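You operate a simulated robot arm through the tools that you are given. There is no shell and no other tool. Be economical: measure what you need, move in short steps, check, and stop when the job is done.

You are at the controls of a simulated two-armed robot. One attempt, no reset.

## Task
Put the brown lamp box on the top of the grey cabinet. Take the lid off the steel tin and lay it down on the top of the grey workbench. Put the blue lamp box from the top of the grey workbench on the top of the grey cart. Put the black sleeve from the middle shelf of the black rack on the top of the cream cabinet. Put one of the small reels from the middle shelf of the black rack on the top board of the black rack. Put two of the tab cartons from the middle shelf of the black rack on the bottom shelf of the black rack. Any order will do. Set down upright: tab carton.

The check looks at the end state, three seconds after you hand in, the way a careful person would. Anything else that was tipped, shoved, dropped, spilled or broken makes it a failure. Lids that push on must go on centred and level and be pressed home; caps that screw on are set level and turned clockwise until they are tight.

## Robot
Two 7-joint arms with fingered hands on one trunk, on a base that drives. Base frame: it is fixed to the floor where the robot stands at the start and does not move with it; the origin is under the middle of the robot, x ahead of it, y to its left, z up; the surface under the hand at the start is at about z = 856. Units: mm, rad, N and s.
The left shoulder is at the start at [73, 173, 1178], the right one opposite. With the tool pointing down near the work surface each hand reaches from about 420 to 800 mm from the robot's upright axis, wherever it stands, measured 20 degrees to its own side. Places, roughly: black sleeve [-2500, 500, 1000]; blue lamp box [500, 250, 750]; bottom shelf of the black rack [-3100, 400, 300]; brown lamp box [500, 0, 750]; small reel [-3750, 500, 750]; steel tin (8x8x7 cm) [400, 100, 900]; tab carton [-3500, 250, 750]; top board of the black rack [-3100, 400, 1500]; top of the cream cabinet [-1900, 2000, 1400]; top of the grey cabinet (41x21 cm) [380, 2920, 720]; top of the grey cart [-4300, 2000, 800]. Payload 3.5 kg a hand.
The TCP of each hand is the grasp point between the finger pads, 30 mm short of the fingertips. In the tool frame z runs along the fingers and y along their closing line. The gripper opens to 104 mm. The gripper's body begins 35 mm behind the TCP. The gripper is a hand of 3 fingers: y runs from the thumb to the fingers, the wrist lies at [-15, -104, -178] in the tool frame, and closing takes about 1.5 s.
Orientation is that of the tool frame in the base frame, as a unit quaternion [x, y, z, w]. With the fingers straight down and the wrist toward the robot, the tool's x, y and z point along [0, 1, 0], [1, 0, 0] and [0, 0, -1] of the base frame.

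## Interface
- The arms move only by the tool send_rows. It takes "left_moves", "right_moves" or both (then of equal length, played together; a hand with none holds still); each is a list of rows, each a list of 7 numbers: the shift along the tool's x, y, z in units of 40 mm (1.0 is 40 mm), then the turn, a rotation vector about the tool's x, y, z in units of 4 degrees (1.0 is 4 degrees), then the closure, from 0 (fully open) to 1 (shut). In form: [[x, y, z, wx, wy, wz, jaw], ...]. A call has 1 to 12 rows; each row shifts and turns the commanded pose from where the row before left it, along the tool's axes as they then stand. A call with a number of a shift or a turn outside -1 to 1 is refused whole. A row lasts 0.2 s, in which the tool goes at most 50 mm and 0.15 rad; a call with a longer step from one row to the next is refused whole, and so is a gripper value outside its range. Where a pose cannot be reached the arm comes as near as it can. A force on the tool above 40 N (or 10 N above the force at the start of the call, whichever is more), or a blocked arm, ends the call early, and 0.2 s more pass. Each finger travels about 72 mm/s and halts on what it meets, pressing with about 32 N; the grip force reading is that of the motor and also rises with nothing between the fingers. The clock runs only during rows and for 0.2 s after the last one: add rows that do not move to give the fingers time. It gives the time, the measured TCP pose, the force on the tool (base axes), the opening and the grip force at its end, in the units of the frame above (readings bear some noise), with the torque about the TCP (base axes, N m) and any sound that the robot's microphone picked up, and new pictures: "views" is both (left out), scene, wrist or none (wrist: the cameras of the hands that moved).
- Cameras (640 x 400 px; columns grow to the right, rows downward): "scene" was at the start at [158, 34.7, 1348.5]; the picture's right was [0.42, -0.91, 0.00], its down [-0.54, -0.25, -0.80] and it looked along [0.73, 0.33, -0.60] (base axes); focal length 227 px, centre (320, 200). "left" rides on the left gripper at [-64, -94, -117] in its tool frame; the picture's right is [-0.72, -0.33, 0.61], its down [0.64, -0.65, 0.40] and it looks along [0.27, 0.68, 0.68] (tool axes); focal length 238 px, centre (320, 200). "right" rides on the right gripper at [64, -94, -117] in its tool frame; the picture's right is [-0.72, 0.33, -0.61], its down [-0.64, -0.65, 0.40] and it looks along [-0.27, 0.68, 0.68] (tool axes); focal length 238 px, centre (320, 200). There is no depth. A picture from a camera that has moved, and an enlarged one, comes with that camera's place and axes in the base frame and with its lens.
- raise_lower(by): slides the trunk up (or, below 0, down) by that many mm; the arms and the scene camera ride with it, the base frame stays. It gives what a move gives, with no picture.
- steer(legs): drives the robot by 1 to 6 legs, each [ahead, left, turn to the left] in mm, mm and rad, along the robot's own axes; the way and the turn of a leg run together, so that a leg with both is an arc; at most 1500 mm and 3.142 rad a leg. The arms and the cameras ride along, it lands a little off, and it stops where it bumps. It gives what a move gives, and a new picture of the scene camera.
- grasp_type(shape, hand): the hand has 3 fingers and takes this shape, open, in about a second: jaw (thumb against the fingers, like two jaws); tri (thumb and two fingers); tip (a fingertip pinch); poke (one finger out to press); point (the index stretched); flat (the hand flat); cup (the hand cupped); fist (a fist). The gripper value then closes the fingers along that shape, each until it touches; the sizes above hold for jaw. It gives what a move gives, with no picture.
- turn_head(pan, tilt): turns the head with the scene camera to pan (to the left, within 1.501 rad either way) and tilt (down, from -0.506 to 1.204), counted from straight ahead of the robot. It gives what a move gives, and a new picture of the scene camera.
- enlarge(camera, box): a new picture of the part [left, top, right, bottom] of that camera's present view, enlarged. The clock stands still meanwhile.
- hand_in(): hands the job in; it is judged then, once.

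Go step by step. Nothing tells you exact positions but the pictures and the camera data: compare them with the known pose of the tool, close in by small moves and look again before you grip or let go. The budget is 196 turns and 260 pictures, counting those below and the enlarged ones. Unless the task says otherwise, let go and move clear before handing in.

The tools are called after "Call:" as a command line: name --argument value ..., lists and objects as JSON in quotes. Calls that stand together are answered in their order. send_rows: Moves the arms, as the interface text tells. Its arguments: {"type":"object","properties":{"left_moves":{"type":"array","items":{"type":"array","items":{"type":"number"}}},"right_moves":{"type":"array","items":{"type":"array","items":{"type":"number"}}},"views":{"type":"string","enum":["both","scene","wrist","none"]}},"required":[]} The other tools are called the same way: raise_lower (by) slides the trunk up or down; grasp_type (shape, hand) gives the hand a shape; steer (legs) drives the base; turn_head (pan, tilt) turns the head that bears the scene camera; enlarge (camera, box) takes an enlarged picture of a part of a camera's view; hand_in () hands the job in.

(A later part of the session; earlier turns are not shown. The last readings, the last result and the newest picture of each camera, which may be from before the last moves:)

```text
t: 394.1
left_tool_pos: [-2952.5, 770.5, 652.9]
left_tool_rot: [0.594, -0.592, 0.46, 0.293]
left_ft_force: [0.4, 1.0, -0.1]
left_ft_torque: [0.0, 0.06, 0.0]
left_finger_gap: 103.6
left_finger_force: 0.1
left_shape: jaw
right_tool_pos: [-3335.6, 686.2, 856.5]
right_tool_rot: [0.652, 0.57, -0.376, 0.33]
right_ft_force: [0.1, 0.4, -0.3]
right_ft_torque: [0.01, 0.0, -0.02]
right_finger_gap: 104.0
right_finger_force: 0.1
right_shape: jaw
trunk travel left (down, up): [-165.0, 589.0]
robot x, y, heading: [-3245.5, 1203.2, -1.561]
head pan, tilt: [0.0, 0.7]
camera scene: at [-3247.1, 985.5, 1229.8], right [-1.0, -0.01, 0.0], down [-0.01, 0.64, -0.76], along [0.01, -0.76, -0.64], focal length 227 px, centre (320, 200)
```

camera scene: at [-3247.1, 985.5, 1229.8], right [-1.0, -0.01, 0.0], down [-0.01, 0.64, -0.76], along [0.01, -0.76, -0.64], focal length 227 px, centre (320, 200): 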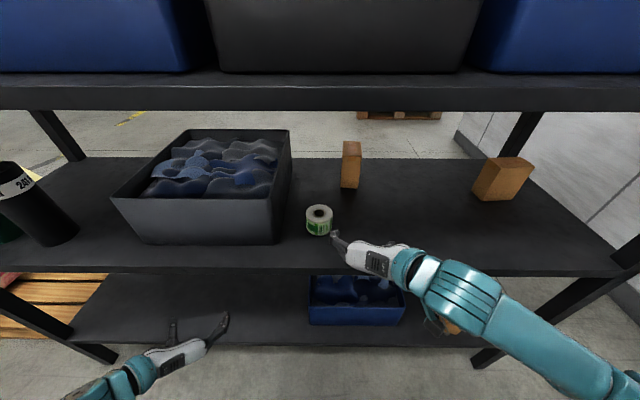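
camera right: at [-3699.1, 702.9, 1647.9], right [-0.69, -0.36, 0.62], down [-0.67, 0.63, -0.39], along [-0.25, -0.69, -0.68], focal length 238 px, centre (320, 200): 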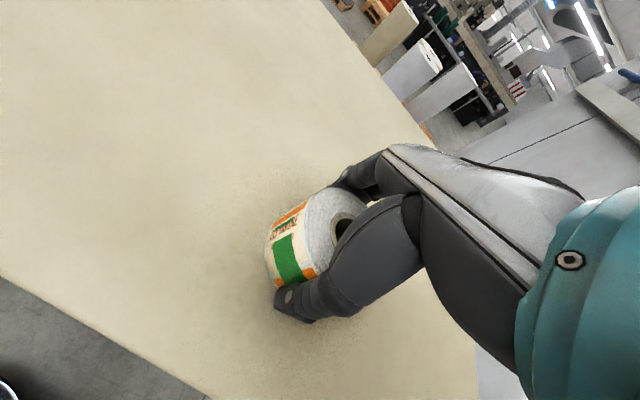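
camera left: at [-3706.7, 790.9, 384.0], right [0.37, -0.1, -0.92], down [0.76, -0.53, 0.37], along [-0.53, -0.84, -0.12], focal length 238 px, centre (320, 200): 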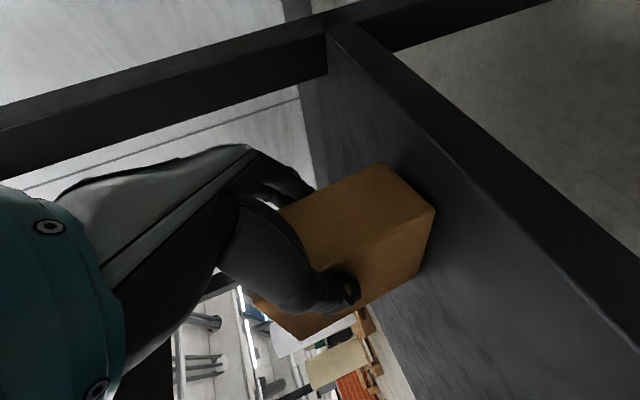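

Carton A is unmoved. I keep clear of the reel by passing slightly west of it, then approach.

Call:
send_rows --right_moves '[[0, -0.6, 0, 0, 0, 0, 0]]' --views "none"

Call:
steer --legs '[[85, 0, -0.01]]'

Call:
send_rows --right_moves '[[-0.42, 0, 0.72, 0, 0, 0, 0], [-0.42, 0, 0.72, 0, 0, 0, 0], [-0.42, 0, 0.72, 0, 0, 0, 0], [0, 0.75, 0, 0, 0, 0, 0], [0, 0.75, 0, 0, 0, 0, 0], [0, 0, 0, 0, 0, 0, 0]]' --views "both"

```text
t: 394.5
left_tool_pos: [-2955.5, 771.3, 653.8]
left_tool_rot: [0.593, -0.591, 0.46, 0.294]
left_ft_force: [-0.4, 0.1, 0.4]
left_ft_torque: [0.02, 0.03, -0.04]
left_finger_gap: 103.9
left_finger_force: 0.1
left_shape: jaw
right_tool_pos: [-3359.7, 690.7, 858.4]
right_tool_rot: [0.652, 0.57, -0.376, 0.331]
right_ft_force: [-0.9, 0.6, 0.1]
right_ft_torque: [0.0, -0.02, -0.01]
right_finger_gap: 103.8
right_finger_force: 0.1
right_shape: jaw
trunk travel left (down, up): [-165.0, 589.0]
robot x, y, heading: [-3245.4, 1199.3, -1.558]
head pan, tilt: [0.0, 0.7]
```

```text
t: 395.6
left_tool_pos: [-2956.5, 683.9, 653.5]
left_tool_rot: [-0.59, 0.595, -0.458, -0.296]
left_ft_force: [1.2, -0.6, -0.7]
left_ft_torque: [0.02, 0.0, 0.0]
left_finger_gap: 103.6
left_finger_force: 0.0
left_shape: jaw
right_tool_pos: [-3364.6, 607.1, 858.5]
right_tool_rot: [0.655, 0.567, -0.377, 0.328]
right_ft_force: [-0.2, -0.8, -0.2]
right_ft_torque: [-0.02, 0.01, 0.01]
right_finger_gap: 103.6
right_finger_force: 0.1
right_shape: jaw
trunk travel left (down, up): [-165.0, 589.0]
robot x, y, heading: [-3248.5, 1117.3, -1.572]
head pan, tilt: [0.0, 0.7]
camera scene: at [-3248.6, 901.6, 1229.8], right [-1.0, 0.0, 0.0], down [0.0, 0.64, -0.76], along [0.0, -0.76, -0.64], focal length 227 px, centre (320, 200)
```

scene: 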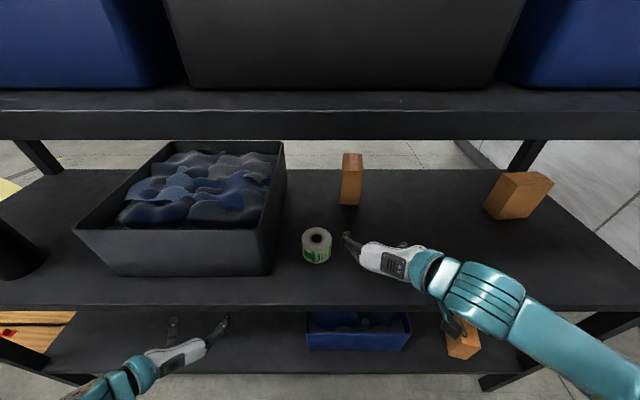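

```text
t: 397.0
left_tool_pos: [-2957.5, 684.7, 654.0]
left_tool_rot: [-0.59, 0.595, -0.458, -0.296]
left_ft_force: [-0.3, 0.7, -0.2]
left_ft_torque: [0.02, 0.02, -0.01]
left_finger_gap: 103.8
left_finger_force: 0.1
left_shape: jaw
right_tool_pos: [-3318.6, 500.2, 858.3]
right_tool_rot: [0.655, 0.567, -0.377, 0.328]
right_ft_force: [0.1, 0.4, -0.4]
right_ft_torque: [0.0, -0.01, -0.01]
right_finger_gap: 103.6
right_finger_force: 0.0
right_shape: jaw
trunk travel left (down, up): [-165.0, 589.0]
robot x, y, heading: [-3250.3, 1116.5, -1.574]
head pan, tilt: [0.0, 0.7]
camera scene: at [-3248.7, 902.2, 1229.9], right [-1.0, 0.0, 0.0], down [0.0, 0.64, -0.76], along [0.0, -0.76, -0.64], focal length 227 px, centre (320, 200)
camera right: at [-3391.6, 645.5, 860.2], right [0.35, 0.12, 0.93], down [-0.74, -0.57, 0.35], along [0.57, -0.81, -0.1], focal length 238 px, centre (320, 200)
```

scene: 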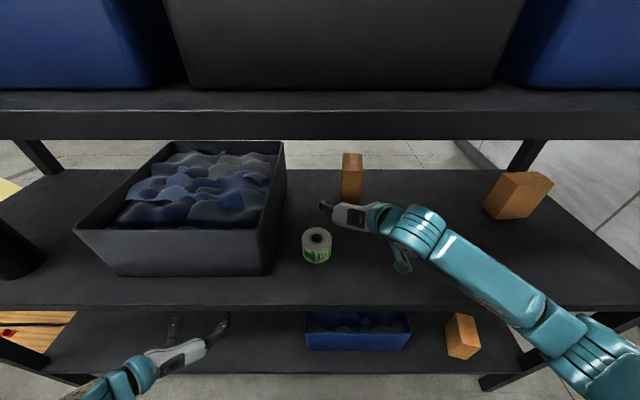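
right: 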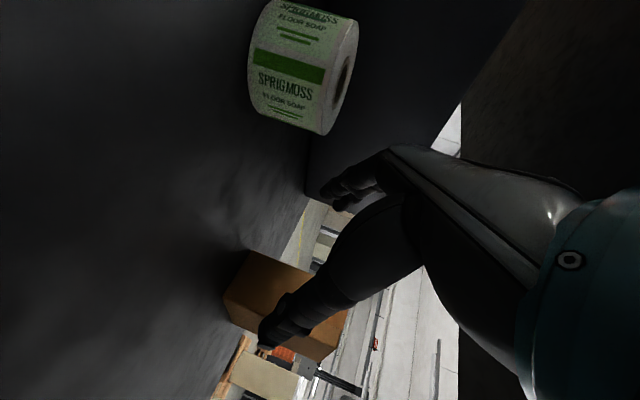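

Alignment computes to within a few mm. I move in to straddle carton A.

Call:
send_rows --right_moves '[[-0.38, 0, 0.66, 0, 0, 0, 0], [-0.38, 0, 0.66, 0, 0, 0, 0], [-0.38, 0, 0.66, 0, 0, 0, 0], [-0.38, 0, 0.66, 0, 0, 0, 0], [0, 0, 0, 0, 0, 0, 0]]' --views "both"

```text
t: 398.2
left_tool_pos: [-2957.9, 686.2, 653.1]
left_tool_rot: [-0.59, 0.595, -0.459, -0.297]
left_ft_force: [-0.1, 0.4, 0.3]
left_ft_torque: [0.0, -0.01, -0.01]
left_finger_gap: 103.6
left_finger_force: 0.1
left_shape: jaw
right_tool_pos: [-3335.6, 379.1, 859.0]
right_tool_rot: [0.655, 0.566, -0.377, 0.328]
right_ft_force: [1.1, -0.4, 0.2]
right_ft_torque: [0.01, -0.01, -0.01]
right_finger_gap: 104.0
right_finger_force: 0.0
right_shape: jaw
trunk travel left (down, up): [-165.0, 589.0]
robot x, y, heading: [-3246.7, 1122.9, -1.569]
head pan, tilt: [0.0, 0.7]
camera scene: at [-3248.6, 902.2, 1229.9], right [-1.0, 0.0, 0.0], down [0.0, 0.64, -0.76], along [0.0, -0.76, -0.64], focal length 227 px, centre (320, 200)
camera right: at [-3408.9, 524.1, 861.6], right [0.34, 0.12, 0.93], down [-0.74, -0.57, 0.35], along [0.57, -0.81, -0.1], focal length 238 px, centre (320, 200)
```

scene: 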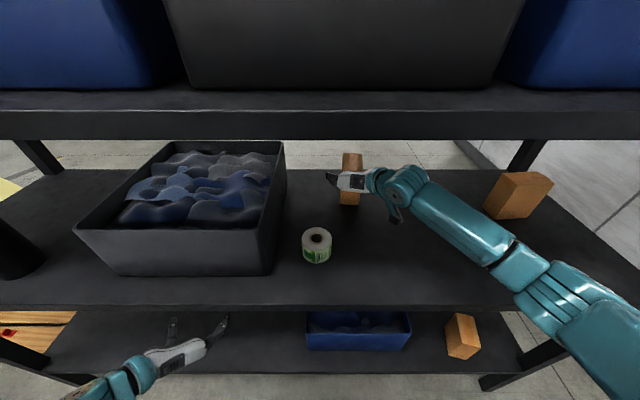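
right: 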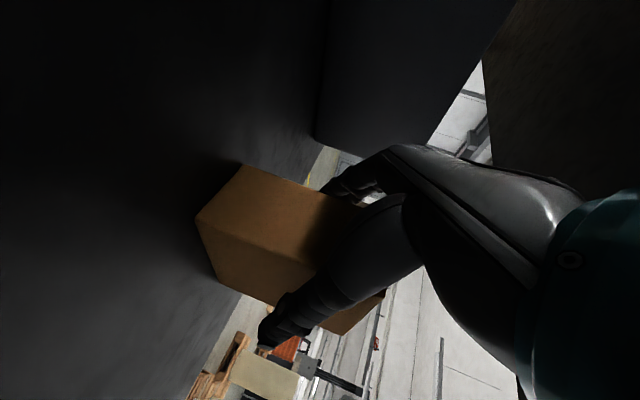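

Carton A sits between the fingers. I close, lift, and look.

Call:
send_rows --right_moves '[[0, 0, 0, 0, 0, 0, 0.2], [0, 0, 0, 0, 0, 0, 0.3], [0, 0, 0, 0, 0, 0, 0.45], [0, 0, 0, 0, 0, 0, 0.6], [0, 0, 0, 0, 0, 0, 0.8], [0, 0, 0, 0, 0, 0, 1], [0, 0, 0, 0, 0, 0, 1], [0, 0, 0, 0, 0, 0, 1], [-0.22, 0, -0.125, 0, 0, 0, 1], [-0.26, 0, -0.15, 0, 0, 0, 1], [-0.26, 0, -0.15, 0, 0, 0, 1], [0, 0, 0, 0, 0, 0, 1]]' --views "wrist"

```text
t: 400.8
left_tool_pos: [-2956.7, 684.7, 652.9]
left_tool_rot: [-0.591, 0.594, -0.459, -0.296]
left_ft_force: [0.2, -0.2, 0.0]
left_ft_torque: [-0.02, 0.02, 0.02]
left_finger_gap: 103.5
left_finger_force: 0.1
left_shape: jaw
right_tool_pos: [-3335.9, 379.1, 893.0]
right_tool_rot: [0.656, 0.566, -0.377, 0.328]
right_ft_force: [0.1, -0.7, -2.2]
right_ft_torque: [0.11, 0.01, -0.03]
right_finger_gap: 51.5
right_finger_force: 32.0
right_shape: jaw
trunk travel left (down, up): [-165.0, 589.0]
robot x, y, heading: [-3248.5, 1117.3, -1.567]
head pan, tilt: [0.0, 0.7]
camera right: at [-3408.4, 524.3, 895.7], right [0.34, 0.12, 0.93], down [-0.74, -0.57, 0.35], along [0.57, -0.81, -0.1], focal length 238 px, centre (320, 200)
```

right: 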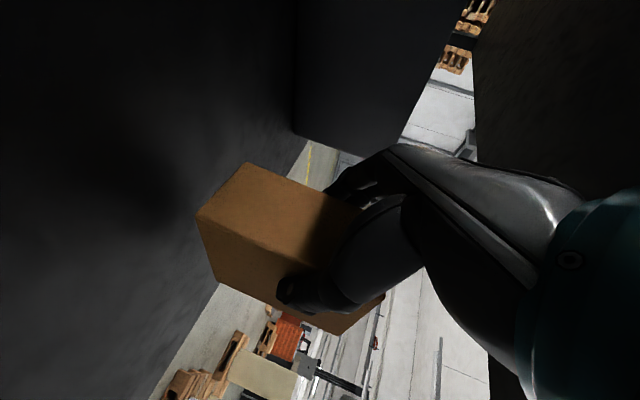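

Carton A is held. I shift slightly west of the reel, back out, then retract and park the left hand sideways.

Call:
send_rows --right_moves '[[0, -0.6, 0, 0, 0, 0, 1], [0, 0, 0, 0, 0, 0, 1]]' --views "none"

Call:
steer --legs '[[-420, 0, 0]]'

Call:
send_rows --right_moves '[[0.47, 0, -0.81, 0, 0, 0, 1], [0.47, 0, -0.81, 0, 0, 0, 1], [0.47, 0, -0.81, 0, 0, 0, 1], [0.47, 0, -0.81, 0, 0, 0, 1], [0.47, 0, -0.81, 0, 0, 0, 1], [0.47, 0, -0.81, 0, 0, 0, 1], [0.47, 0, -0.81, 0, 0, 0, 1]]' --left_moves '[[-0.3, -0.9, -0.5, 0, 0, 0, 0], [-0.3, -0.9, -0.5, 0, 0, 0, 0], [-0.3, -0.9, -0.5, 0, 0, 0, 0], [-0.3, -0.9, -0.5, 0, 0, 0, 0], [0, 0, 0, 0, 0, 0, 0], [0, 0, 0, 0, 0, 0, 0], [0, 0, 0, 0, 0, 0, 0]]' --views "none"

```text
t: 401.4
left_tool_pos: [-2957.8, 685.0, 653.8]
left_tool_rot: [-0.591, 0.594, -0.459, -0.296]
left_ft_force: [0.1, -0.1, -0.7]
left_ft_torque: [0.04, -0.01, -0.01]
left_finger_gap: 103.6
left_finger_force: 0.0
left_shape: jaw
right_tool_pos: [-3358.3, 382.9, 891.2]
right_tool_rot: [0.655, 0.567, -0.376, 0.329]
right_ft_force: [0.4, -0.6, -1.5]
right_ft_torque: [0.11, 0.0, 0.02]
right_finger_gap: 51.7
right_finger_force: 31.8
right_shape: jaw
trunk travel left (down, up): [-165.0, 589.0]
robot x, y, heading: [-3251.6, 1120.2, -1.568]
head pan, tilt: [0.0, 0.7]
```

```text
t: 404.0
left_tool_pos: [-2956.0, 1104.6, 653.3]
left_tool_rot: [0.593, -0.592, 0.46, 0.294]
left_ft_force: [0.5, 0.1, 0.0]
left_ft_torque: [-0.05, 0.01, 0.01]
left_finger_gap: 103.7
left_finger_force: 0.0
left_shape: jaw
right_tool_pos: [-3354.9, 799.8, 891.9]
right_tool_rot: [0.653, 0.569, -0.375, 0.33]
right_ft_force: [-0.2, 0.2, -2.5]
right_ft_torque: [0.09, -0.02, 0.01]
right_finger_gap: 51.8
right_finger_force: 32.2
right_shape: jaw
trunk travel left (down, up): [-165.0, 589.0]
robot x, y, heading: [-3251.4, 1537.4, -1.56]
head pan, tilt: [0.0, 0.7]
camera scene: at [-3249.1, 1320.0, 1229.9], right [-1.0, -0.01, 0.0], down [-0.01, 0.64, -0.76], along [0.01, -0.76, -0.64], focal length 227 px, centre (320, 200)
```

scene: 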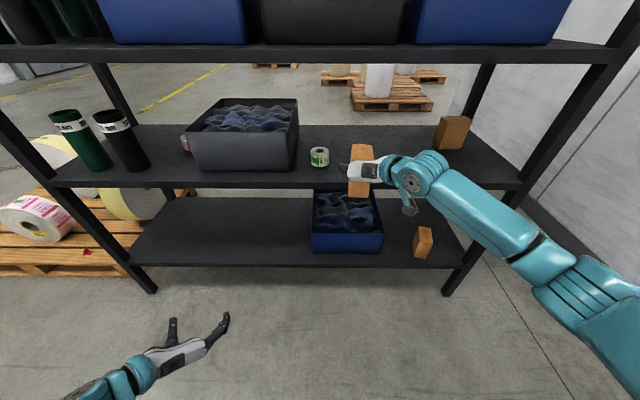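

```text
t: 405.6
left_tool_pos: [-2824.5, 1214.6, 670.4]
left_tool_rot: [0.593, -0.592, 0.459, 0.295]
left_ft_force: [0.0, 0.1, -0.3]
left_ft_torque: [0.04, -0.01, -0.01]
left_finger_gap: 103.8
left_finger_force: 0.1
left_shape: jaw
right_tool_pos: [-3319.5, 1057.2, 888.5]
right_tool_rot: [0.652, 0.569, -0.376, 0.33]
right_ft_force: [-0.6, 0.0, -2.0]
right_ft_torque: [0.1, -0.01, 0.0]
right_finger_gap: 51.8
right_finger_force: 32.3
right_shape: jaw
right hand out of reach, approached as far as the arm can: row 7
trunk travel left (down, up): [-165.0, 589.0]
robot x, y, heading: [-3246.7, 1536.9, -1.566]
head pan, tilt: [0.0, 0.7]
```

Now I lower the trunk and the right arm for the bottom shelf.

Call:
raise_lower --by -165

Call:
send_rows --right_moves '[[0.81, 0, 0.4675, 0, 0, 0, 1], [0.81, 0, 0.4675, 0, 0, 0, 1], [0.81, 0, 0.4675, 0, 0, 0, 1], [0.81, 0, 0.4675, 0, 0, 0, 1], [0.81, 0, 0.4675, 0, 0, 0, 1], [0.81, 0, 0.4675, 0, 0, 0, 1], [0.81, 0, 0.4675, 0, 0, 0, 1], [0.81, 0, 0.4675, 0, 0, 0, 1]]' --views "none"

```text
t: 407.5
left_tool_pos: [-2825.4, 1215.0, 506.5]
left_tool_rot: [0.593, -0.592, 0.46, 0.294]
left_ft_force: [-0.2, -0.6, -1.3]
left_ft_torque: [-0.02, -0.01, -0.02]
left_finger_gap: 103.9
left_finger_force: 0.0
left_shape: jaw
right_tool_pos: [-3317.0, 1031.3, 642.5]
right_tool_rot: [0.685, 0.608, -0.311, 0.254]
right_ft_force: [0.0, 0.6, -3.2]
right_ft_torque: [0.09, 0.03, -0.02]
right_finger_gap: 51.7
right_finger_force: 32.3
right_shape: jaw
trunk travel left (down, up): [0.0, 754.0]
robot x, y, heading: [-3253.8, 1534.3, -1.557]
head pan, tilt: [0.0, 0.7]
```

```text
t: 409.3
left_tool_pos: [-2824.5, 1215.8, 505.8]
left_tool_rot: [0.593, -0.592, 0.46, 0.293]
left_ft_force: [-0.2, 0.0, 0.1]
left_ft_torque: [0.0, -0.02, 0.02]
left_finger_gap: 103.4
left_finger_force: 0.1
left_shape: jaw
right_tool_pos: [-3318.6, 1097.1, 350.8]
right_tool_rot: [0.685, 0.609, -0.31, 0.254]
right_ft_force: [-0.1, -0.2, -2.6]
right_ft_torque: [0.1, 0.02, 0.05]
right_finger_gap: 51.5
right_finger_force: 32.2
right_shape: jaw
trunk travel left (down, up): [0.0, 754.0]
robot x, y, heading: [-3248.4, 1538.1, -1.561]
head pan, tilt: [0.0, 0.7]
```

The trunk move pitched the right hand; I restore the 60° tilt and raise to z≈428.

Call:
send_rows --right_moves '[[0, 0, 0, -0.03, -0.8, 0.11, 1], [0, 0, 0, -0.03, -0.8, 0.11, 1], [0, 0, 0, -0.03, -0.8, 0.11, 1], [0, 0, 0, -0.04, -0.8, 0.1, 1], [-0.8, 0, -0.46, 0, 0, 0, 1], [-0.8, 0, -0.46, 0, 0, 0, 1], [0, 0, 0, 0, 0, 0, 1]]' --views "none"

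```text
t: 410.9
left_tool_pos: [-2825.1, 1215.9, 507.2]
left_tool_rot: [0.594, -0.591, 0.46, 0.293]
left_ft_force: [0.0, 0.2, -0.2]
left_ft_torque: [-0.03, 0.01, 0.02]
left_finger_gap: 103.5
left_finger_force: 0.0
left_shape: jaw
right_tool_pos: [-3319.3, 1097.4, 425.9]
right_tool_rot: [0.654, 0.568, -0.378, 0.328]
right_ft_force: [0.0, -0.8, -3.1]
right_ft_torque: [0.12, -0.01, 0.06]
right_finger_gap: 51.4
right_finger_force: 32.0
right_shape: jaw
trunk travel left (down, up): [0.0, 754.0]
robot x, y, heading: [-3253.6, 1535.0, -1.559]
head pan, tilt: [0.0, 0.7]
```

Call:
steer --legs '[[0, -318, -0.011], [400, 0, 0]]'

```text
t: 415.1
left_tool_pos: [-3154.0, 813.3, 508.0]
left_tool_rot: [-0.589, 0.596, -0.458, -0.297]
left_ft_force: [0.0, -0.2, 0.3]
left_ft_torque: [0.01, -0.04, 0.0]
left_finger_gap: 104.0
left_finger_force: 0.0
left_shape: jaw
right_tool_pos: [-3647.8, 701.4, 425.2]
right_tool_rot: [0.658, 0.563, -0.38, 0.325]
right_ft_force: [0.0, -1.0, -2.9]
right_ft_torque: [0.1, 0.01, 0.02]
right_finger_gap: 51.6
right_finger_force: 31.5
right_shape: jaw
trunk travel left (down, up): [0.0, 754.0]
robot x, y, heading: [-3575.0, 1137.9, -1.576]
head pan, tilt: [0.0, 0.7]
camera scene: at [-3576.4, 824.4, 1053.9], right [-1.0, 0.0, 0.0], down [0.0, 0.64, -0.76], along [0.0, -0.76, -0.64], focal length 227 px, centre (320, 200)
```

scene: 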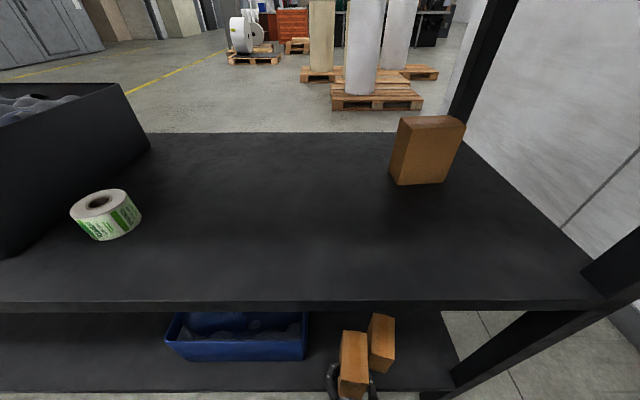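

Carton B's actual centre is about (−3741, 578), so I shift 42 mm east to keep clear spacing between B and the blue bin.

Call:
steer --legs '[[0, 42, 0.005], [45, 0, 0]]'

Call:
enlarge --camera "right" --box '[0, 0, 640, 400]'

```text
t: 416.5
left_tool_pos: [-3110.2, 771.4, 506.7]
left_tool_rot: [-0.591, 0.594, -0.459, -0.295]
left_ft_force: [0.1, 0.4, -0.2]
left_ft_torque: [0.0, -0.02, 0.04]
left_finger_gap: 103.8
left_finger_force: 0.0
left_shape: jaw
right_tool_pos: [-3604.8, 655.2, 426.0]
right_tool_rot: [0.656, 0.566, -0.379, 0.326]
right_ft_force: [0.5, -0.1, -2.7]
right_ft_torque: [0.08, -0.02, -0.01]
right_finger_gap: 51.5
right_finger_force: 31.4
right_shape: jaw
trunk travel left (down, up): [0.0, 754.0]
robot x, y, heading: [-3532.2, 1092.9, -1.572]
head pan, tilt: [0.0, 0.7]
camera scene: at [-3532.9, 779.6, 1053.9], right [-1.0, 0.0, 0.0], down [0.0, 0.64, -0.76], along [0.0, -0.76, -0.64], focal length 227 px, centre (320, 200)
```

scene: 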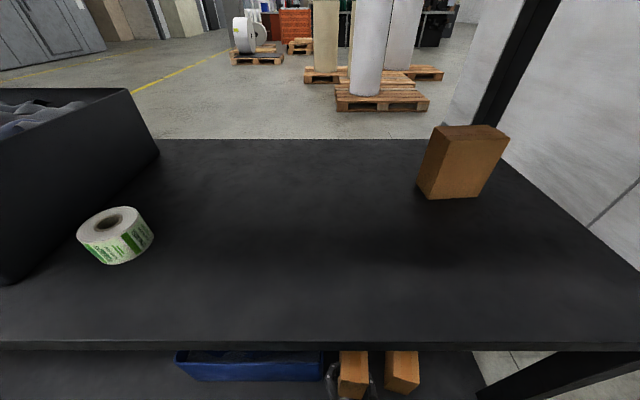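

```text
1.00 times, centred on (320, 200) of right (not enlarged: the box is as wide or as high as the picture)
camera zoom: at [-3676.6, 801.1, 428.9], right [0.35, 0.12, 0.93], down [-0.74, -0.57, 0.35], along [0.57, -0.82, -0.11], focal length 238 px, centre (320, 200)
```

zoom: 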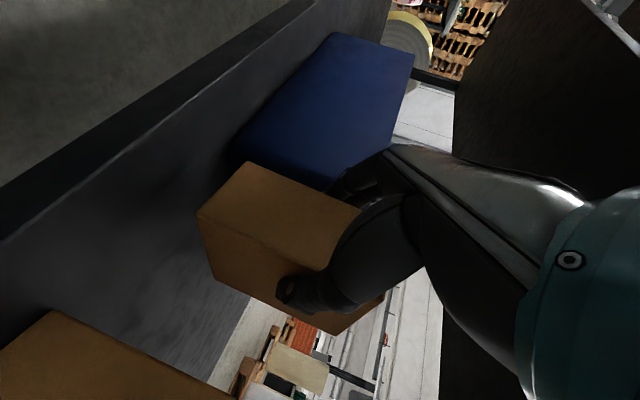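

I shift 10 mm west and lower in steps.

Call:
send_rows --right_moves '[[0, -0.25, 0, 0, 0, 0, 1], [0.433, 0, 0.25, 0, 0, 0, 1], [0.3, 0, 0.175, 0, 0, 0, 1], [0.1, 0, 0.06, 0, 0, 0, 1], [0, 0, 0, 0, 0, 0, 1]]' --views "none"

```text
t: 417.7
left_tool_pos: [-3110.2, 769.8, 505.4]
left_tool_rot: [-0.592, 0.594, -0.458, -0.295]
left_ft_force: [0.3, 0.1, 0.3]
left_ft_torque: [0.0, -0.02, 0.0]
left_finger_gap: 103.7
left_finger_force: 0.0
left_shape: jaw
right_tool_pos: [-3614.8, 656.8, 385.7]
right_tool_rot: [0.656, 0.565, -0.379, 0.327]
right_ft_force: [-0.7, 0.5, -2.7]
right_ft_torque: [0.09, -0.02, 0.0]
right_finger_gap: 51.6
right_finger_force: 32.1
right_shape: jaw
trunk travel left (down, up): [0.0, 754.0]
robot x, y, heading: [-3536.4, 1095.3, -1.566]
head pan, tilt: [0.0, 0.7]
```

Call:
send_rows --right_moves '[[0.065, 0, 0.037, 0, 0, 0, 1], [0.043, 0, 0.025, 0, 0, 0, 1], [0.043, 0, 0.025, 0, 0, 0, 1], [0, 0, 0, 0, 0, 0, 1]]' --views "none"

```text
t: 418.7
left_tool_pos: [-3110.4, 770.9, 506.8]
left_tool_rot: [-0.591, 0.594, -0.459, -0.295]
left_ft_force: [0.7, -0.2, -0.1]
left_ft_torque: [0.01, -0.01, 0.01]
left_finger_gap: 103.4
left_finger_force: 0.0
left_shape: jaw
right_tool_pos: [-3613.9, 656.2, 379.9]
right_tool_rot: [0.656, 0.566, -0.379, 0.326]
right_ft_force: [0.0, 0.2, -0.6]
right_ft_torque: [0.02, 0.01, 0.01]
right_finger_gap: 51.8
right_finger_force: 32.5
right_shape: jaw
trunk travel left (down, up): [0.0, 754.0]
robot x, y, heading: [-3533.6, 1093.7, -1.569]
head pan, tilt: [0.0, 0.7]
```

Just touching. One more millimetre, then I open partially and retreat straight back.

Call:
send_rows --right_moves '[[0.03, 0, 0.017, 0, 0, 0, 1], [0, 0, 0, 0, 0, 0, 0.9], [0, 0, 0, 0, 0, 0, 0.7], [0, 0, 0, 0, 0, 0, 0.5], [0, 0, 0, 0, 0, 0, 0.3], [0, 0, 0, 0, 0, 0, 0.24], [0, 0, 0, 0, 0, 0, 0.24], [0, 0, 0, 0, 0, 0, 0.24]]' --views "wrist"

```text
t: 420.5
left_tool_pos: [-3110.2, 769.8, 506.8]
left_tool_rot: [-0.592, 0.594, -0.458, -0.295]
left_ft_force: [0.3, -0.9, 0.0]
left_ft_torque: [-0.01, 0.02, 0.0]
left_finger_gap: 103.7
left_finger_force: 0.0
left_shape: jaw
right_tool_pos: [-3613.6, 657.9, 379.2]
right_tool_rot: [0.657, 0.565, -0.378, 0.326]
right_ft_force: [0.0, -0.2, -0.2]
right_ft_torque: [-0.01, -0.02, 0.0]
right_finger_gap: 78.5
right_finger_force: 0.0
right_shape: jaw
trunk travel left (down, up): [0.0, 754.0]
robot x, y, heading: [-3533.0, 1096.8, -1.567]
head pan, tilt: [0.0, 0.7]
camera right: at [-3686.7, 802.1, 381.6], right [0.35, 0.12, 0.93], down [-0.74, -0.57, 0.35], along [0.57, -0.82, -0.11], focal length 238 px, centre (320, 200)
```

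right: 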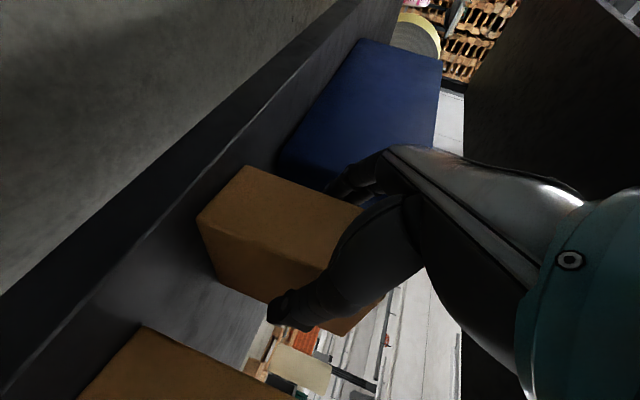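

Call:
steer --legs '[[-400, 0, 0]]'

```text
t: 423.0
left_tool_pos: [-3111.3, 1169.1, 506.4]
left_tool_rot: [-0.591, 0.594, -0.458, -0.296]
left_ft_force: [0.2, -0.1, 0.7]
left_ft_torque: [0.0, 0.01, 0.02]
left_finger_gap: 103.7
left_finger_force: 0.1
left_shape: jaw
right_tool_pos: [-3616.5, 1055.1, 378.8]
right_tool_rot: [0.656, 0.565, -0.38, 0.326]
right_ft_force: [-0.8, -0.2, 0.6]
right_ft_torque: [0.0, 0.01, -0.02]
right_finger_gap: 78.5
right_finger_force: 0.2
right_shape: jaw
trunk travel left (down, up): [0.0, 754.0]
robot x, y, heading: [-3530.5, 1494.2, -1.568]
head pan, tilt: [0.0, 0.7]
camera scene: at [-3533.9, 1178.1, 1054.0], right [-1.0, 0.0, 0.0], down [0.0, 0.64, -0.76], along [0.0, -0.76, -0.64], focal length 227 px, centre (320, 200)
```

scene: 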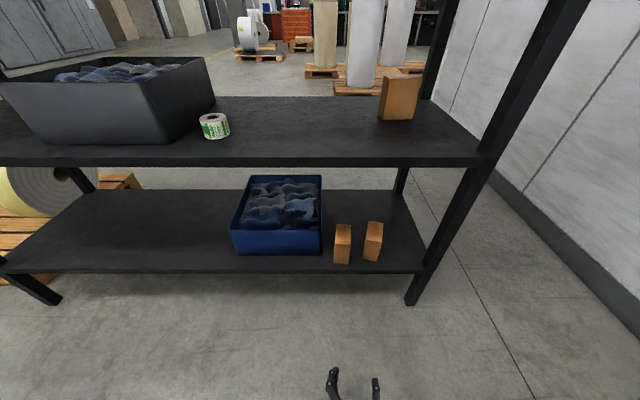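

Both cartons stand upright on the bottom shelf. Now the black sleeve: I raise the trunk and set the right hand to point straight forward (90° tilt).

Call:
raise_lower --by 165

Call:
send_rows --right_moves '[[0, 0, 0, -0.263, -0.935, -0.067, 0], [0, 0, 0, -0.263, -0.935, -0.067, 0], [0, 0, 0, -0.263, -0.935, -0.067, 0], [0, 0, 0, -0.263, -0.935, -0.067, 0], [0, 0, 0, -0.263, -0.935, -0.067, 0], [0, 0, 0, -0.263, -0.935, -0.067, 0], [0, 0, 0, -0.263, -0.935, -0.067, 0], [0, 0, 0, -0.263, -0.935, -0.067, 0]]' --views "none"

Call:
send_rows --right_moves '[[-0.95, 0, 0.3, 0, 0, 0, 0], [-0.95, 0, 0.3, 0, 0, 0, 0], [-0.95, 0, 0.3, 0, 0, 0, 0], [-0.95, 0, 0.3, 0, 0, 0, 0], [-0.95, 0, 0.3, 0, 0, 0, 0], [-0.95, 0, 0.3, 0, 0, 0, 0], [-0.95, 0, 0, 0, 0, 0, 0], [-0.95, 0, 0, 0, 0, 0, 0]]' --views "none"

Call:
steer --legs '[[0, 1080, 0]]'

```text
t: 424.9
left_tool_pos: [-3110.7, 1168.4, 671.2]
left_tool_rot: [-0.591, 0.595, -0.458, -0.296]
left_ft_force: [0.1, -1.4, -0.2]
left_ft_torque: [0.01, -0.01, -0.03]
left_finger_gap: 103.6
left_finger_force: 0.0
left_shape: jaw
right_tool_pos: [-3615.8, 1055.2, 542.4]
right_tool_rot: [0.656, 0.565, -0.379, 0.326]
right_ft_force: [0.6, 0.7, 0.4]
right_ft_torque: [0.01, -0.03, -0.01]
right_finger_gap: 78.8
right_finger_force: 0.1
right_shape: jaw
trunk travel left (down, up): [-165.0, 589.0]
robot x, y, heading: [-3535.2, 1495.0, -1.569]
head pan, tilt: [0.0, 0.7]
```

```text
t: 426.7
left_tool_pos: [-3110.9, 1169.0, 671.7]
left_tool_rot: [-0.591, 0.594, -0.459, -0.295]
left_ft_force: [-0.5, 0.3, -0.4]
left_ft_torque: [0.01, 0.05, -0.01]
left_finger_gap: 103.7
left_finger_force: 0.1
left_shape: jaw
right_tool_pos: [-3615.1, 1055.3, 543.2]
right_tool_rot: [0.5, 0.499, -0.5, 0.501]
right_ft_force: [-1.0, 0.4, 0.1]
right_ft_torque: [-0.01, 0.02, -0.02]
right_finger_gap: 103.7
right_finger_force: 0.1
right_shape: jaw
trunk travel left (down, up): [-165.0, 589.0]
robot x, y, heading: [-3539.0, 1495.5, -1.567]
head pan, tilt: [0.0, 0.7]
```

```text
t: 428.5
left_tool_pos: [-3110.5, 1169.3, 671.2]
left_tool_rot: [-0.591, 0.594, -0.46, -0.296]
left_ft_force: [0.1, 0.3, 0.2]
left_ft_torque: [0.0, -0.01, -0.01]
left_finger_gap: 104.0
left_finger_force: 0.1
left_shape: jaw
right_tool_pos: [-3617.7, 984.8, 846.8]
right_tool_rot: [0.501, 0.5, -0.499, 0.5]
right_ft_force: [0.3, 0.3, -0.2]
right_ft_torque: [0.02, -0.01, -0.01]
right_finger_gap: 103.5
right_finger_force: 0.1
right_shape: jaw
trunk travel left (down, up): [-165.0, 589.0]
robot x, y, heading: [-3533.4, 1494.3, -1.566]
head pan, tilt: [0.0, 0.7]
```

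```text
t: 434.0
left_tool_pos: [-2041.4, 1156.2, 671.7]
left_tool_rot: [-0.586, 0.598, -0.456, -0.3]
left_ft_force: [0.7, -0.4, 0.4]
left_ft_torque: [0.03, 0.0, 0.03]
left_finger_gap: 103.7
left_finger_force: 0.0
left_shape: jaw
right_tool_pos: [-2548.0, 978.8, 846.7]
right_tool_rot: [0.505, 0.496, -0.503, 0.496]
right_ft_force: [-1.1, -0.7, -0.5]
right_ft_torque: [0.01, 0.0, -0.04]
right_finger_gap: 103.4
right_finger_force: 0.0
right_shape: jaw
trunk travel left (down, up): [-165.0, 589.0]
robot x, y, heading: [-2462.1, 1487.1, -1.578]
head pan, tilt: [0.0, 0.7]
camera scene: at [-2462.0, 1270.4, 1229.9], right [-1.0, 0.01, 0.0], down [0.01, 0.64, -0.76], along [-0.01, -0.76, -0.64], focal length 227 px, centre (320, 200)
```

scene: 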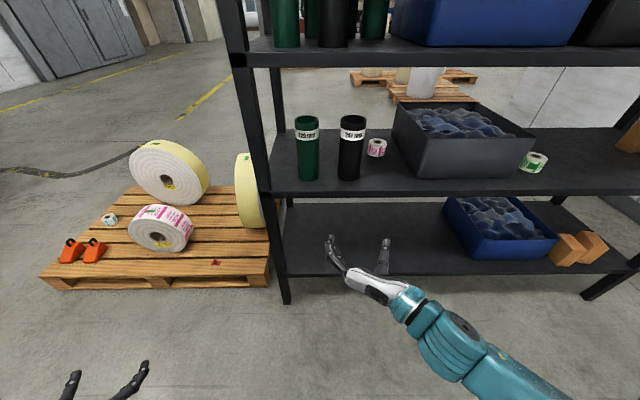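

Call:
enlarge --camera "scene" --box '[270, 100, 430, 200]'

```text
4.00 times, centred on (350, 150) of scene
camera zoom: at [-2462.0, 1270.4, 1229.9], right [-1.0, 0.01, 0.0], down [0.01, 0.64, -0.76], along [-0.01, -0.76, -0.64], focal length 908 px, centre (200, 400)
```

zoom: 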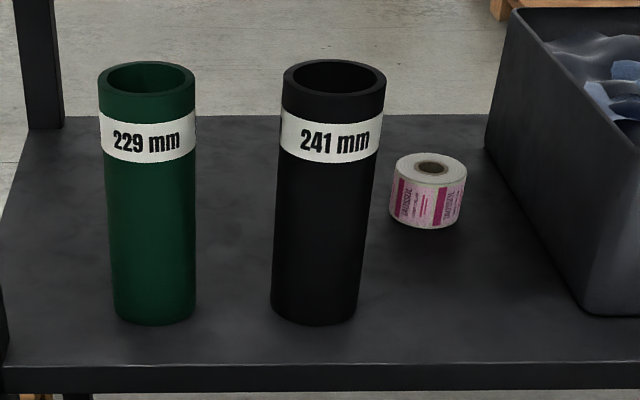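

The black sleeve stands at about (−2573, 601), radius ≈38, top ≈980. I drive up to it.

Call:
steer --legs '[[0, -24, 0.006], [280, 0, 0]]'

Call:
enlarge --camera "right" --box '[0, 0, 640, 400]'

```text
t: 436.4
left_tool_pos: [-2064.3, 879.8, 671.1]
left_tool_rot: [-0.589, 0.597, -0.457, -0.297]
left_ft_force: [0.4, -0.4, 0.1]
left_ft_torque: [-0.02, 0.02, 0.0]
left_finger_gap: 103.6
left_finger_force: 0.2
left_shape: jaw
right_tool_pos: [-2572.0, 698.2, 847.7]
right_tool_rot: [0.502, 0.498, -0.501, 0.498]
right_ft_force: [-0.1, 0.4, 0.6]
right_ft_torque: [0.02, -0.03, -0.01]
right_finger_gap: 103.7
right_finger_force: 0.0
right_shape: jaw
trunk travel left (down, up): [-165.0, 589.0]
robot x, y, heading: [-2481.3, 1206.0, -1.573]
head pan, tilt: [0.0, 0.7]
camera scene: at [-2486.6, 990.6, 1229.9], right [-1.0, 0.01, 0.0], down [0.0, 0.64, -0.76], along [0.0, -0.76, -0.64], focal length 227 px, centre (320, 200)
```

scene: 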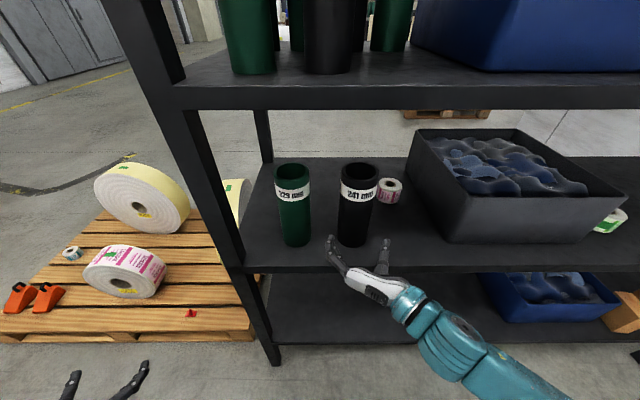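

```text
1.00 times, centred on (320, 200) of right (not enlarged: the box is as wide or as high as the picture)
camera zoom: at [-2663.4, 815.8, 783.0], right [0.33, 0.61, 0.72], down [-0.66, -0.4, 0.64], along [0.68, -0.68, 0.27], focal length 238 px, centre (320, 200)
```

zoom: 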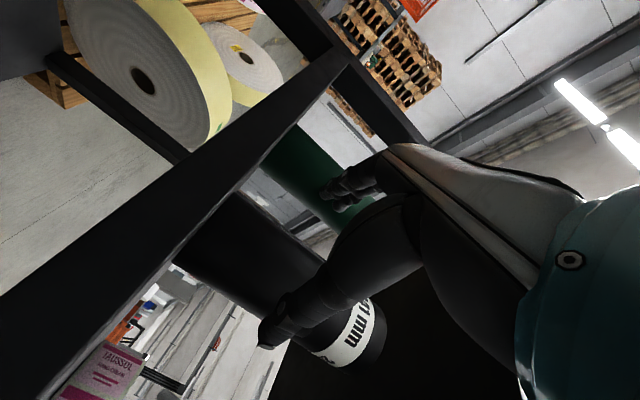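

Aligned. I move the hand forward to straddle the sleeve.

Call:
send_rows --right_moves '[[-0.15, 0, 0.72, 0, 0, 0, 0], [-0.15, 0, 0.72, 0, 0, 0, 0], [-0.15, 0, 0.72, 0, 0, 0, 0], [0, 0, 0, 0, 0, 0, 0]]' --views "both"

```text
t: 437.4
left_tool_pos: [-2064.2, 880.5, 670.6]
left_tool_rot: [-0.588, 0.597, -0.458, -0.297]
left_ft_force: [0.0, -0.1, 0.3]
left_ft_torque: [0.01, 0.0, 0.0]
left_finger_gap: 103.7
left_finger_force: 0.1
left_shape: jaw
right_tool_pos: [-2571.6, 611.8, 867.3]
right_tool_rot: [0.502, 0.499, -0.501, 0.499]
right_ft_force: [-0.2, 1.0, 0.6]
right_ft_torque: [0.04, 0.02, -0.01]
right_finger_gap: 103.6
right_finger_force: 0.1
right_shape: jaw
trunk travel left (down, up): [-165.0, 589.0]
robot x, y, heading: [-2486.4, 1211.3, -1.578]
head pan, tilt: [0.0, 0.7]
camera scene: at [-2486.6, 990.9, 1229.9], right [-1.0, 0.01, 0.0], down [0.0, 0.64, -0.76], along [0.0, -0.76, -0.64], focal length 227 px, centre (320, 200)
camera right: at [-2663.6, 729.2, 803.4], right [0.33, 0.61, 0.72], down [-0.66, -0.4, 0.64], along [0.68, -0.68, 0.27], focal length 238 px, centre (320, 200)
```

scene: 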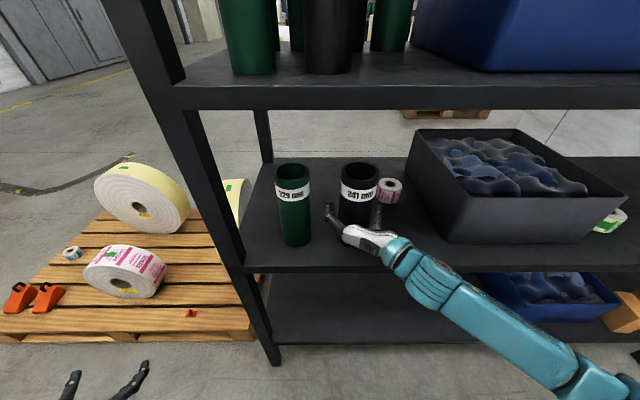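
right: 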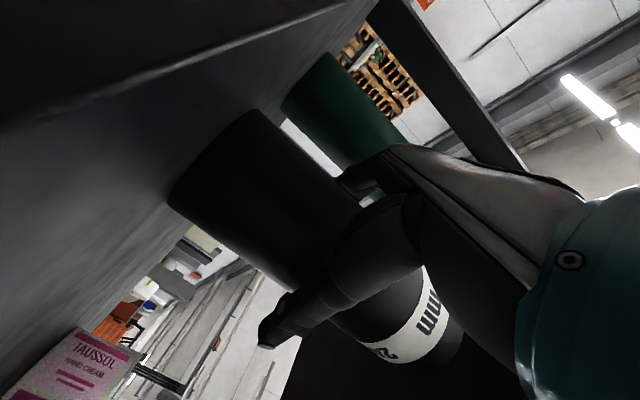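

Straddled on both sides. I close and lift.

Call:
send_rows --right_moves '[[0, 0, 0, 0, 0, 0, 0.15], [0, 0, 0, 0, 0, 0, 0.25], [0, 0, 0, 0, 0, 0, 0.4], [0, 0, 0, 0, 0, 0, 0.6], [0, 0, 0, 0, 0, 0, 1], [0, 0, 0, 0, 0, 0, 1], [0, 0, 0, 0, 0, 0, 1], [-0.2, 0, 0, 0, 0, 0, 1], [-0.4, 0, 0, 0, 0, 0, 1], [-0.4, 0, 0, 0, 0, 0, 1], [0, 0, 0, 0, 0, 0, 1]]' --views "both"

```text
t: 439.8
left_tool_pos: [-2064.4, 880.0, 670.8]
left_tool_rot: [-0.588, 0.597, -0.457, -0.297]
left_ft_force: [0.3, -1.2, 0.1]
left_ft_torque: [-0.02, -0.01, 0.02]
left_finger_gap: 103.7
left_finger_force: 0.1
left_shape: jaw
right_tool_pos: [-2572.0, 612.0, 905.1]
right_tool_rot: [0.502, 0.498, -0.501, 0.498]
right_ft_force: [0.0, -0.6, -4.3]
right_ft_torque: [0.05, 0.0, -0.02]
right_finger_gap: 63.8
right_finger_force: 31.6
right_shape: jaw
trunk travel left (down, up): [-165.0, 589.0]
robot x, y, heading: [-2484.2, 1208.2, -1.574]
head pan, tilt: [0.0, 0.7]
camera scene: at [-2486.6, 990.5, 1229.8], right [-1.0, 0.01, 0.0], down [0.0, 0.64, -0.76], along [0.0, -0.76, -0.64], focal length 227 px, centre (320, 200)
camera right: at [-2663.5, 729.2, 841.6], right [0.33, 0.61, 0.72], down [-0.66, -0.4, 0.64], along [0.68, -0.68, 0.27], focal length 238 px, centre (320, 200)
```

scene: 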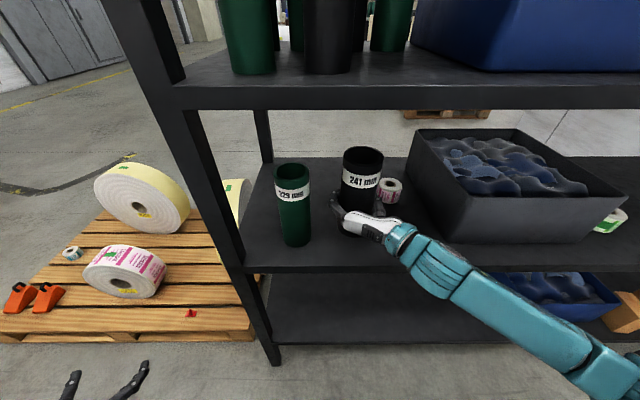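
right: 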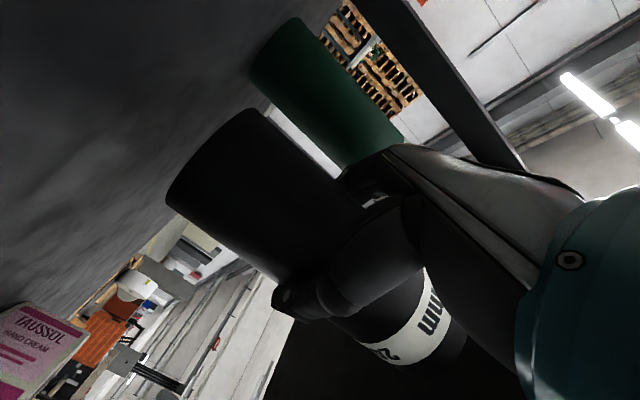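

Sleeve held. I back out, raise the trunk high, and lift the left hand too so everything clears the cabinet before turning.

Call:
steer --legs '[[-240, 0, 0]]'

Call:
raise_lower --by 400

Call:
raise_lower --by 185

Call:
send_rows --right_moves '[[-0.9, 0, -0.3, 0, 0, 0, 1], [-0.9, 0, -0.3, 0, 0, 0, 1], [-0.9, 0, -0.3, 0, 0, 0, 1], [0, 0, 0, 0, 0, 0, 1], [0, 0, 0, 0, 0, 0, 1], [0, 0, 0, 0, 0, 0, 1], [0, 0, 0, 0, 0, 0, 1]]' --left_moves '[[0.88, 0.3, -0.4, 0, 0, 0, 0], [0.88, 0.3, -0.4, 0, 0, 0, 0], [0.88, 0.3, -0.4, 0, 0, 0, 0], [0.88, 0.3, -0.4, 0, 0, 0, 0], [0.88, 0.3, -0.4, 0, 0, 0, 0], [0.88, 0.3, -0.4, 0, 0, 0, 0], [0.88, 0.3, -0.4, 0, 0, 0, 0]]' --views "scene"

```text
t: 441.5
left_tool_pos: [-2061.4, 1122.1, 672.1]
left_tool_rot: [-0.59, 0.596, -0.458, -0.296]
left_ft_force: [0.2, 0.8, 0.3]
left_ft_torque: [0.02, -0.02, 0.0]
left_finger_gap: 103.8
left_finger_force: 0.1
left_shape: jaw
right_tool_pos: [-2567.6, 851.9, 906.1]
right_tool_rot: [0.502, 0.498, -0.501, 0.499]
right_ft_force: [-0.1, 1.0, -4.4]
right_ft_torque: [0.05, -0.02, -0.01]
right_finger_gap: 63.6
right_finger_force: 31.2
right_shape: jaw
trunk travel left (down, up): [-165.0, 589.0]
robot x, y, heading: [-2485.4, 1443.8, -1.576]
head pan, tilt: [0.0, 0.7]
camera scene: at [-2484.8, 1231.6, 1229.9], right [-1.0, 0.0, 0.0], down [0.0, 0.64, -0.77], along [0.0, -0.77, -0.64], focal length 227 px, centre (320, 200)
```

scene: 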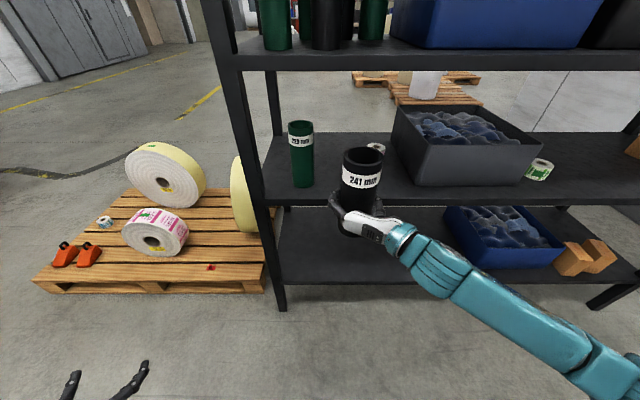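

```text
t: 445.4
left_tool_pos: [-2062.8, 1122.0, 1072.0]
left_tool_rot: [-0.59, 0.595, -0.458, -0.297]
left_ft_force: [-0.3, -0.1, 0.4]
left_ft_torque: [-0.01, 0.03, -0.02]
left_finger_gap: 103.3
left_finger_force: 0.0
left_shape: jaw
right_tool_pos: [-2568.2, 852.5, 1305.3]
right_tool_rot: [0.502, 0.499, -0.5, 0.499]
right_ft_force: [-0.2, 0.0, -5.3]
right_ft_torque: [0.02, 0.0, -0.02]
right_finger_gap: 63.6
right_finger_force: 31.9
right_shape: jaw
trunk travel left (down, up): [-565.0, 189.0]
robot x, y, heading: [-2486.6, 1446.9, -1.576]
head pan, tilt: [0.0, 0.7]
```

```text
t: 447.4
left_tool_pos: [-2063.1, 1121.9, 1254.1]
left_tool_rot: [-0.589, 0.596, -0.458, -0.296]
left_ft_force: [-0.3, 0.2, -0.1]
left_ft_torque: [-0.02, 0.03, -0.04]
left_finger_gap: 103.7
left_finger_force: 0.0
left_shape: jaw
right_tool_pos: [-2569.5, 852.2, 1490.6]
right_tool_rot: [0.502, 0.499, -0.5, 0.499]
right_ft_force: [0.7, 0.2, -3.3]
right_ft_torque: [0.06, -0.01, 0.0]
right_finger_gap: 63.7
right_finger_force: 31.8
right_shape: jaw
trunk travel left (down, up): [-750.0, 4.0]
robot x, y, heading: [-2483.6, 1446.5, -1.568]
head pan, tilt: [0.0, 0.7]
```

```text
t: 449.0
left_tool_pos: [-2173.0, 1082.7, 1484.6]
left_tool_rot: [-0.59, 0.596, -0.457, -0.297]
left_ft_force: [0.6, 0.4, 0.0]
left_ft_torque: [-0.01, 0.04, 0.01]
left_finger_gap: 103.7
left_finger_force: 0.1
left_shape: jaw
left hand out of reach, approached as far as the arm can: row 3, 6, 7
right_tool_pos: [-2567.8, 888.4, 1600.8]
right_tool_rot: [0.502, 0.499, -0.5, 0.499]
right_ft_force: [0.3, -0.3, -4.5]
right_ft_torque: [0.01, 0.01, 0.04]
right_finger_gap: 63.3
right_finger_force: 32.0
right_shape: jaw
trunk travel left (down, up): [-750.0, 4.0]
robot x, y, heading: [-2486.1, 1444.6, -1.575]
head pan, tilt: [0.0, 0.7]
camera scene: at [-2484.0, 1350.8, 1820.9], right [-1.0, 0.0, 0.0], down [0.0, 0.64, -0.76], along [0.0, -0.76, -0.64], focal length 227 px, centre (320, 200)
```

scene: 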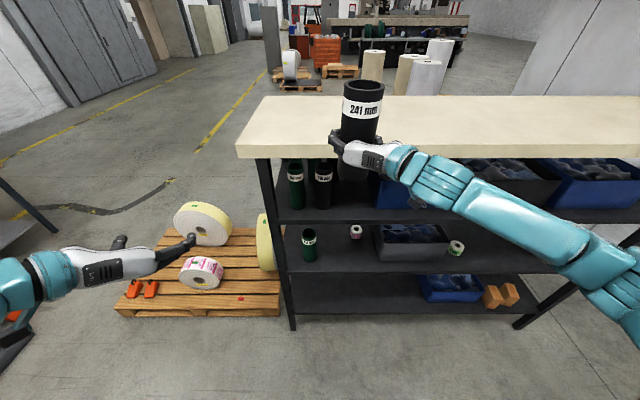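

I move 110 mm south for room, turn left to face east, and look at the cabinet top.

Call:
steer --legs '[[110, 0, 0], [0, 0, 1.571]]'

Call:
turn_head --pan 1.0 --tilt 0.6

```text
t: 453.9
left_tool_pos: [-2106.9, 1629.4, 1484.1]
left_tool_rot: [0.837, -0.025, 0.537, -0.099]
left_ft_force: [-1.2, 0.4, 0.2]
left_ft_torque: [-0.02, 0.01, -0.08]
left_finger_gap: 103.6
left_finger_force: 0.0
left_shape: jaw
right_tool_pos: [-1933.2, 1225.5, 1602.6]
right_tool_rot: [0.019, 0.706, -0.02, 0.708]
right_ft_force: [-0.4, 0.9, -4.1]
right_ft_torque: [-0.01, 0.07, 0.01]
right_finger_gap: 63.4
right_finger_force: 31.9
right_shape: jaw
trunk travel left (down, up): [-750.0, 4.0]
robot x, y, heading: [-2488.6, 1334.7, -0.056]
head pan, tilt: [0.0, 0.7]
camera scene: at [-2392.3, 1332.0, 1821.1], right [-0.05, -1.0, 0.0], down [-0.64, 0.03, -0.77], along [0.76, -0.04, -0.64], focal length 227 px, centre (320, 200)
```

scene: 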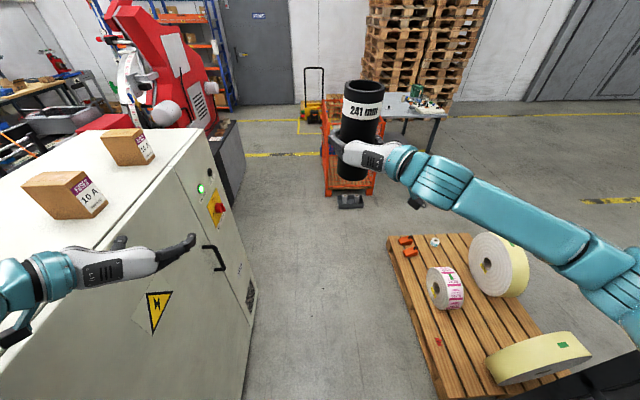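

```text
t: 455.2
left_tool_pos: [-2103.9, 1629.6, 1484.5]
left_tool_rot: [0.838, -0.026, 0.536, -0.1]
left_ft_force: [-0.1, 0.3, 0.1]
left_ft_torque: [0.0, 0.01, -0.01]
left_finger_gap: 103.9
left_finger_force: 0.1
left_shape: jaw
right_tool_pos: [-1931.7, 1224.7, 1602.1]
right_tool_rot: [0.019, 0.707, -0.02, 0.707]
right_ft_force: [0.1, -0.3, -4.5]
right_ft_torque: [0.0, 0.07, -0.01]
right_finger_gap: 63.3
right_finger_force: 32.3
right_shape: jaw
trunk travel left (down, up): [-750.0, 4.0]
robot x, y, heading: [-2482.2, 1338.1, -0.053]
head pan, tilt: [1.0, 0.6]
camera scene: at [-2423.2, 1406.8, 1829.6], right [0.81, -0.58, 0.0], down [-0.33, -0.46, -0.82], along [0.48, 0.67, -0.57], focal length 227 px, centre (320, 200)
```

scene: 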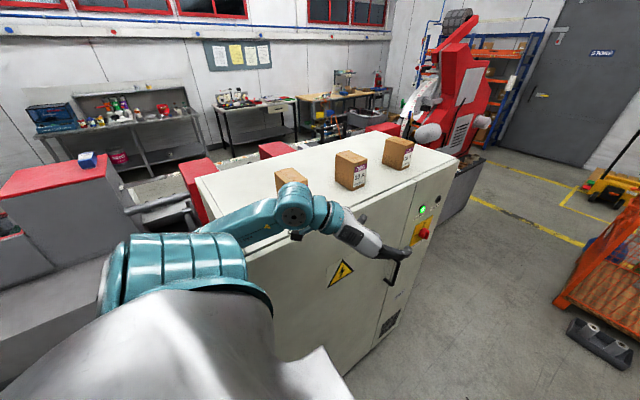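

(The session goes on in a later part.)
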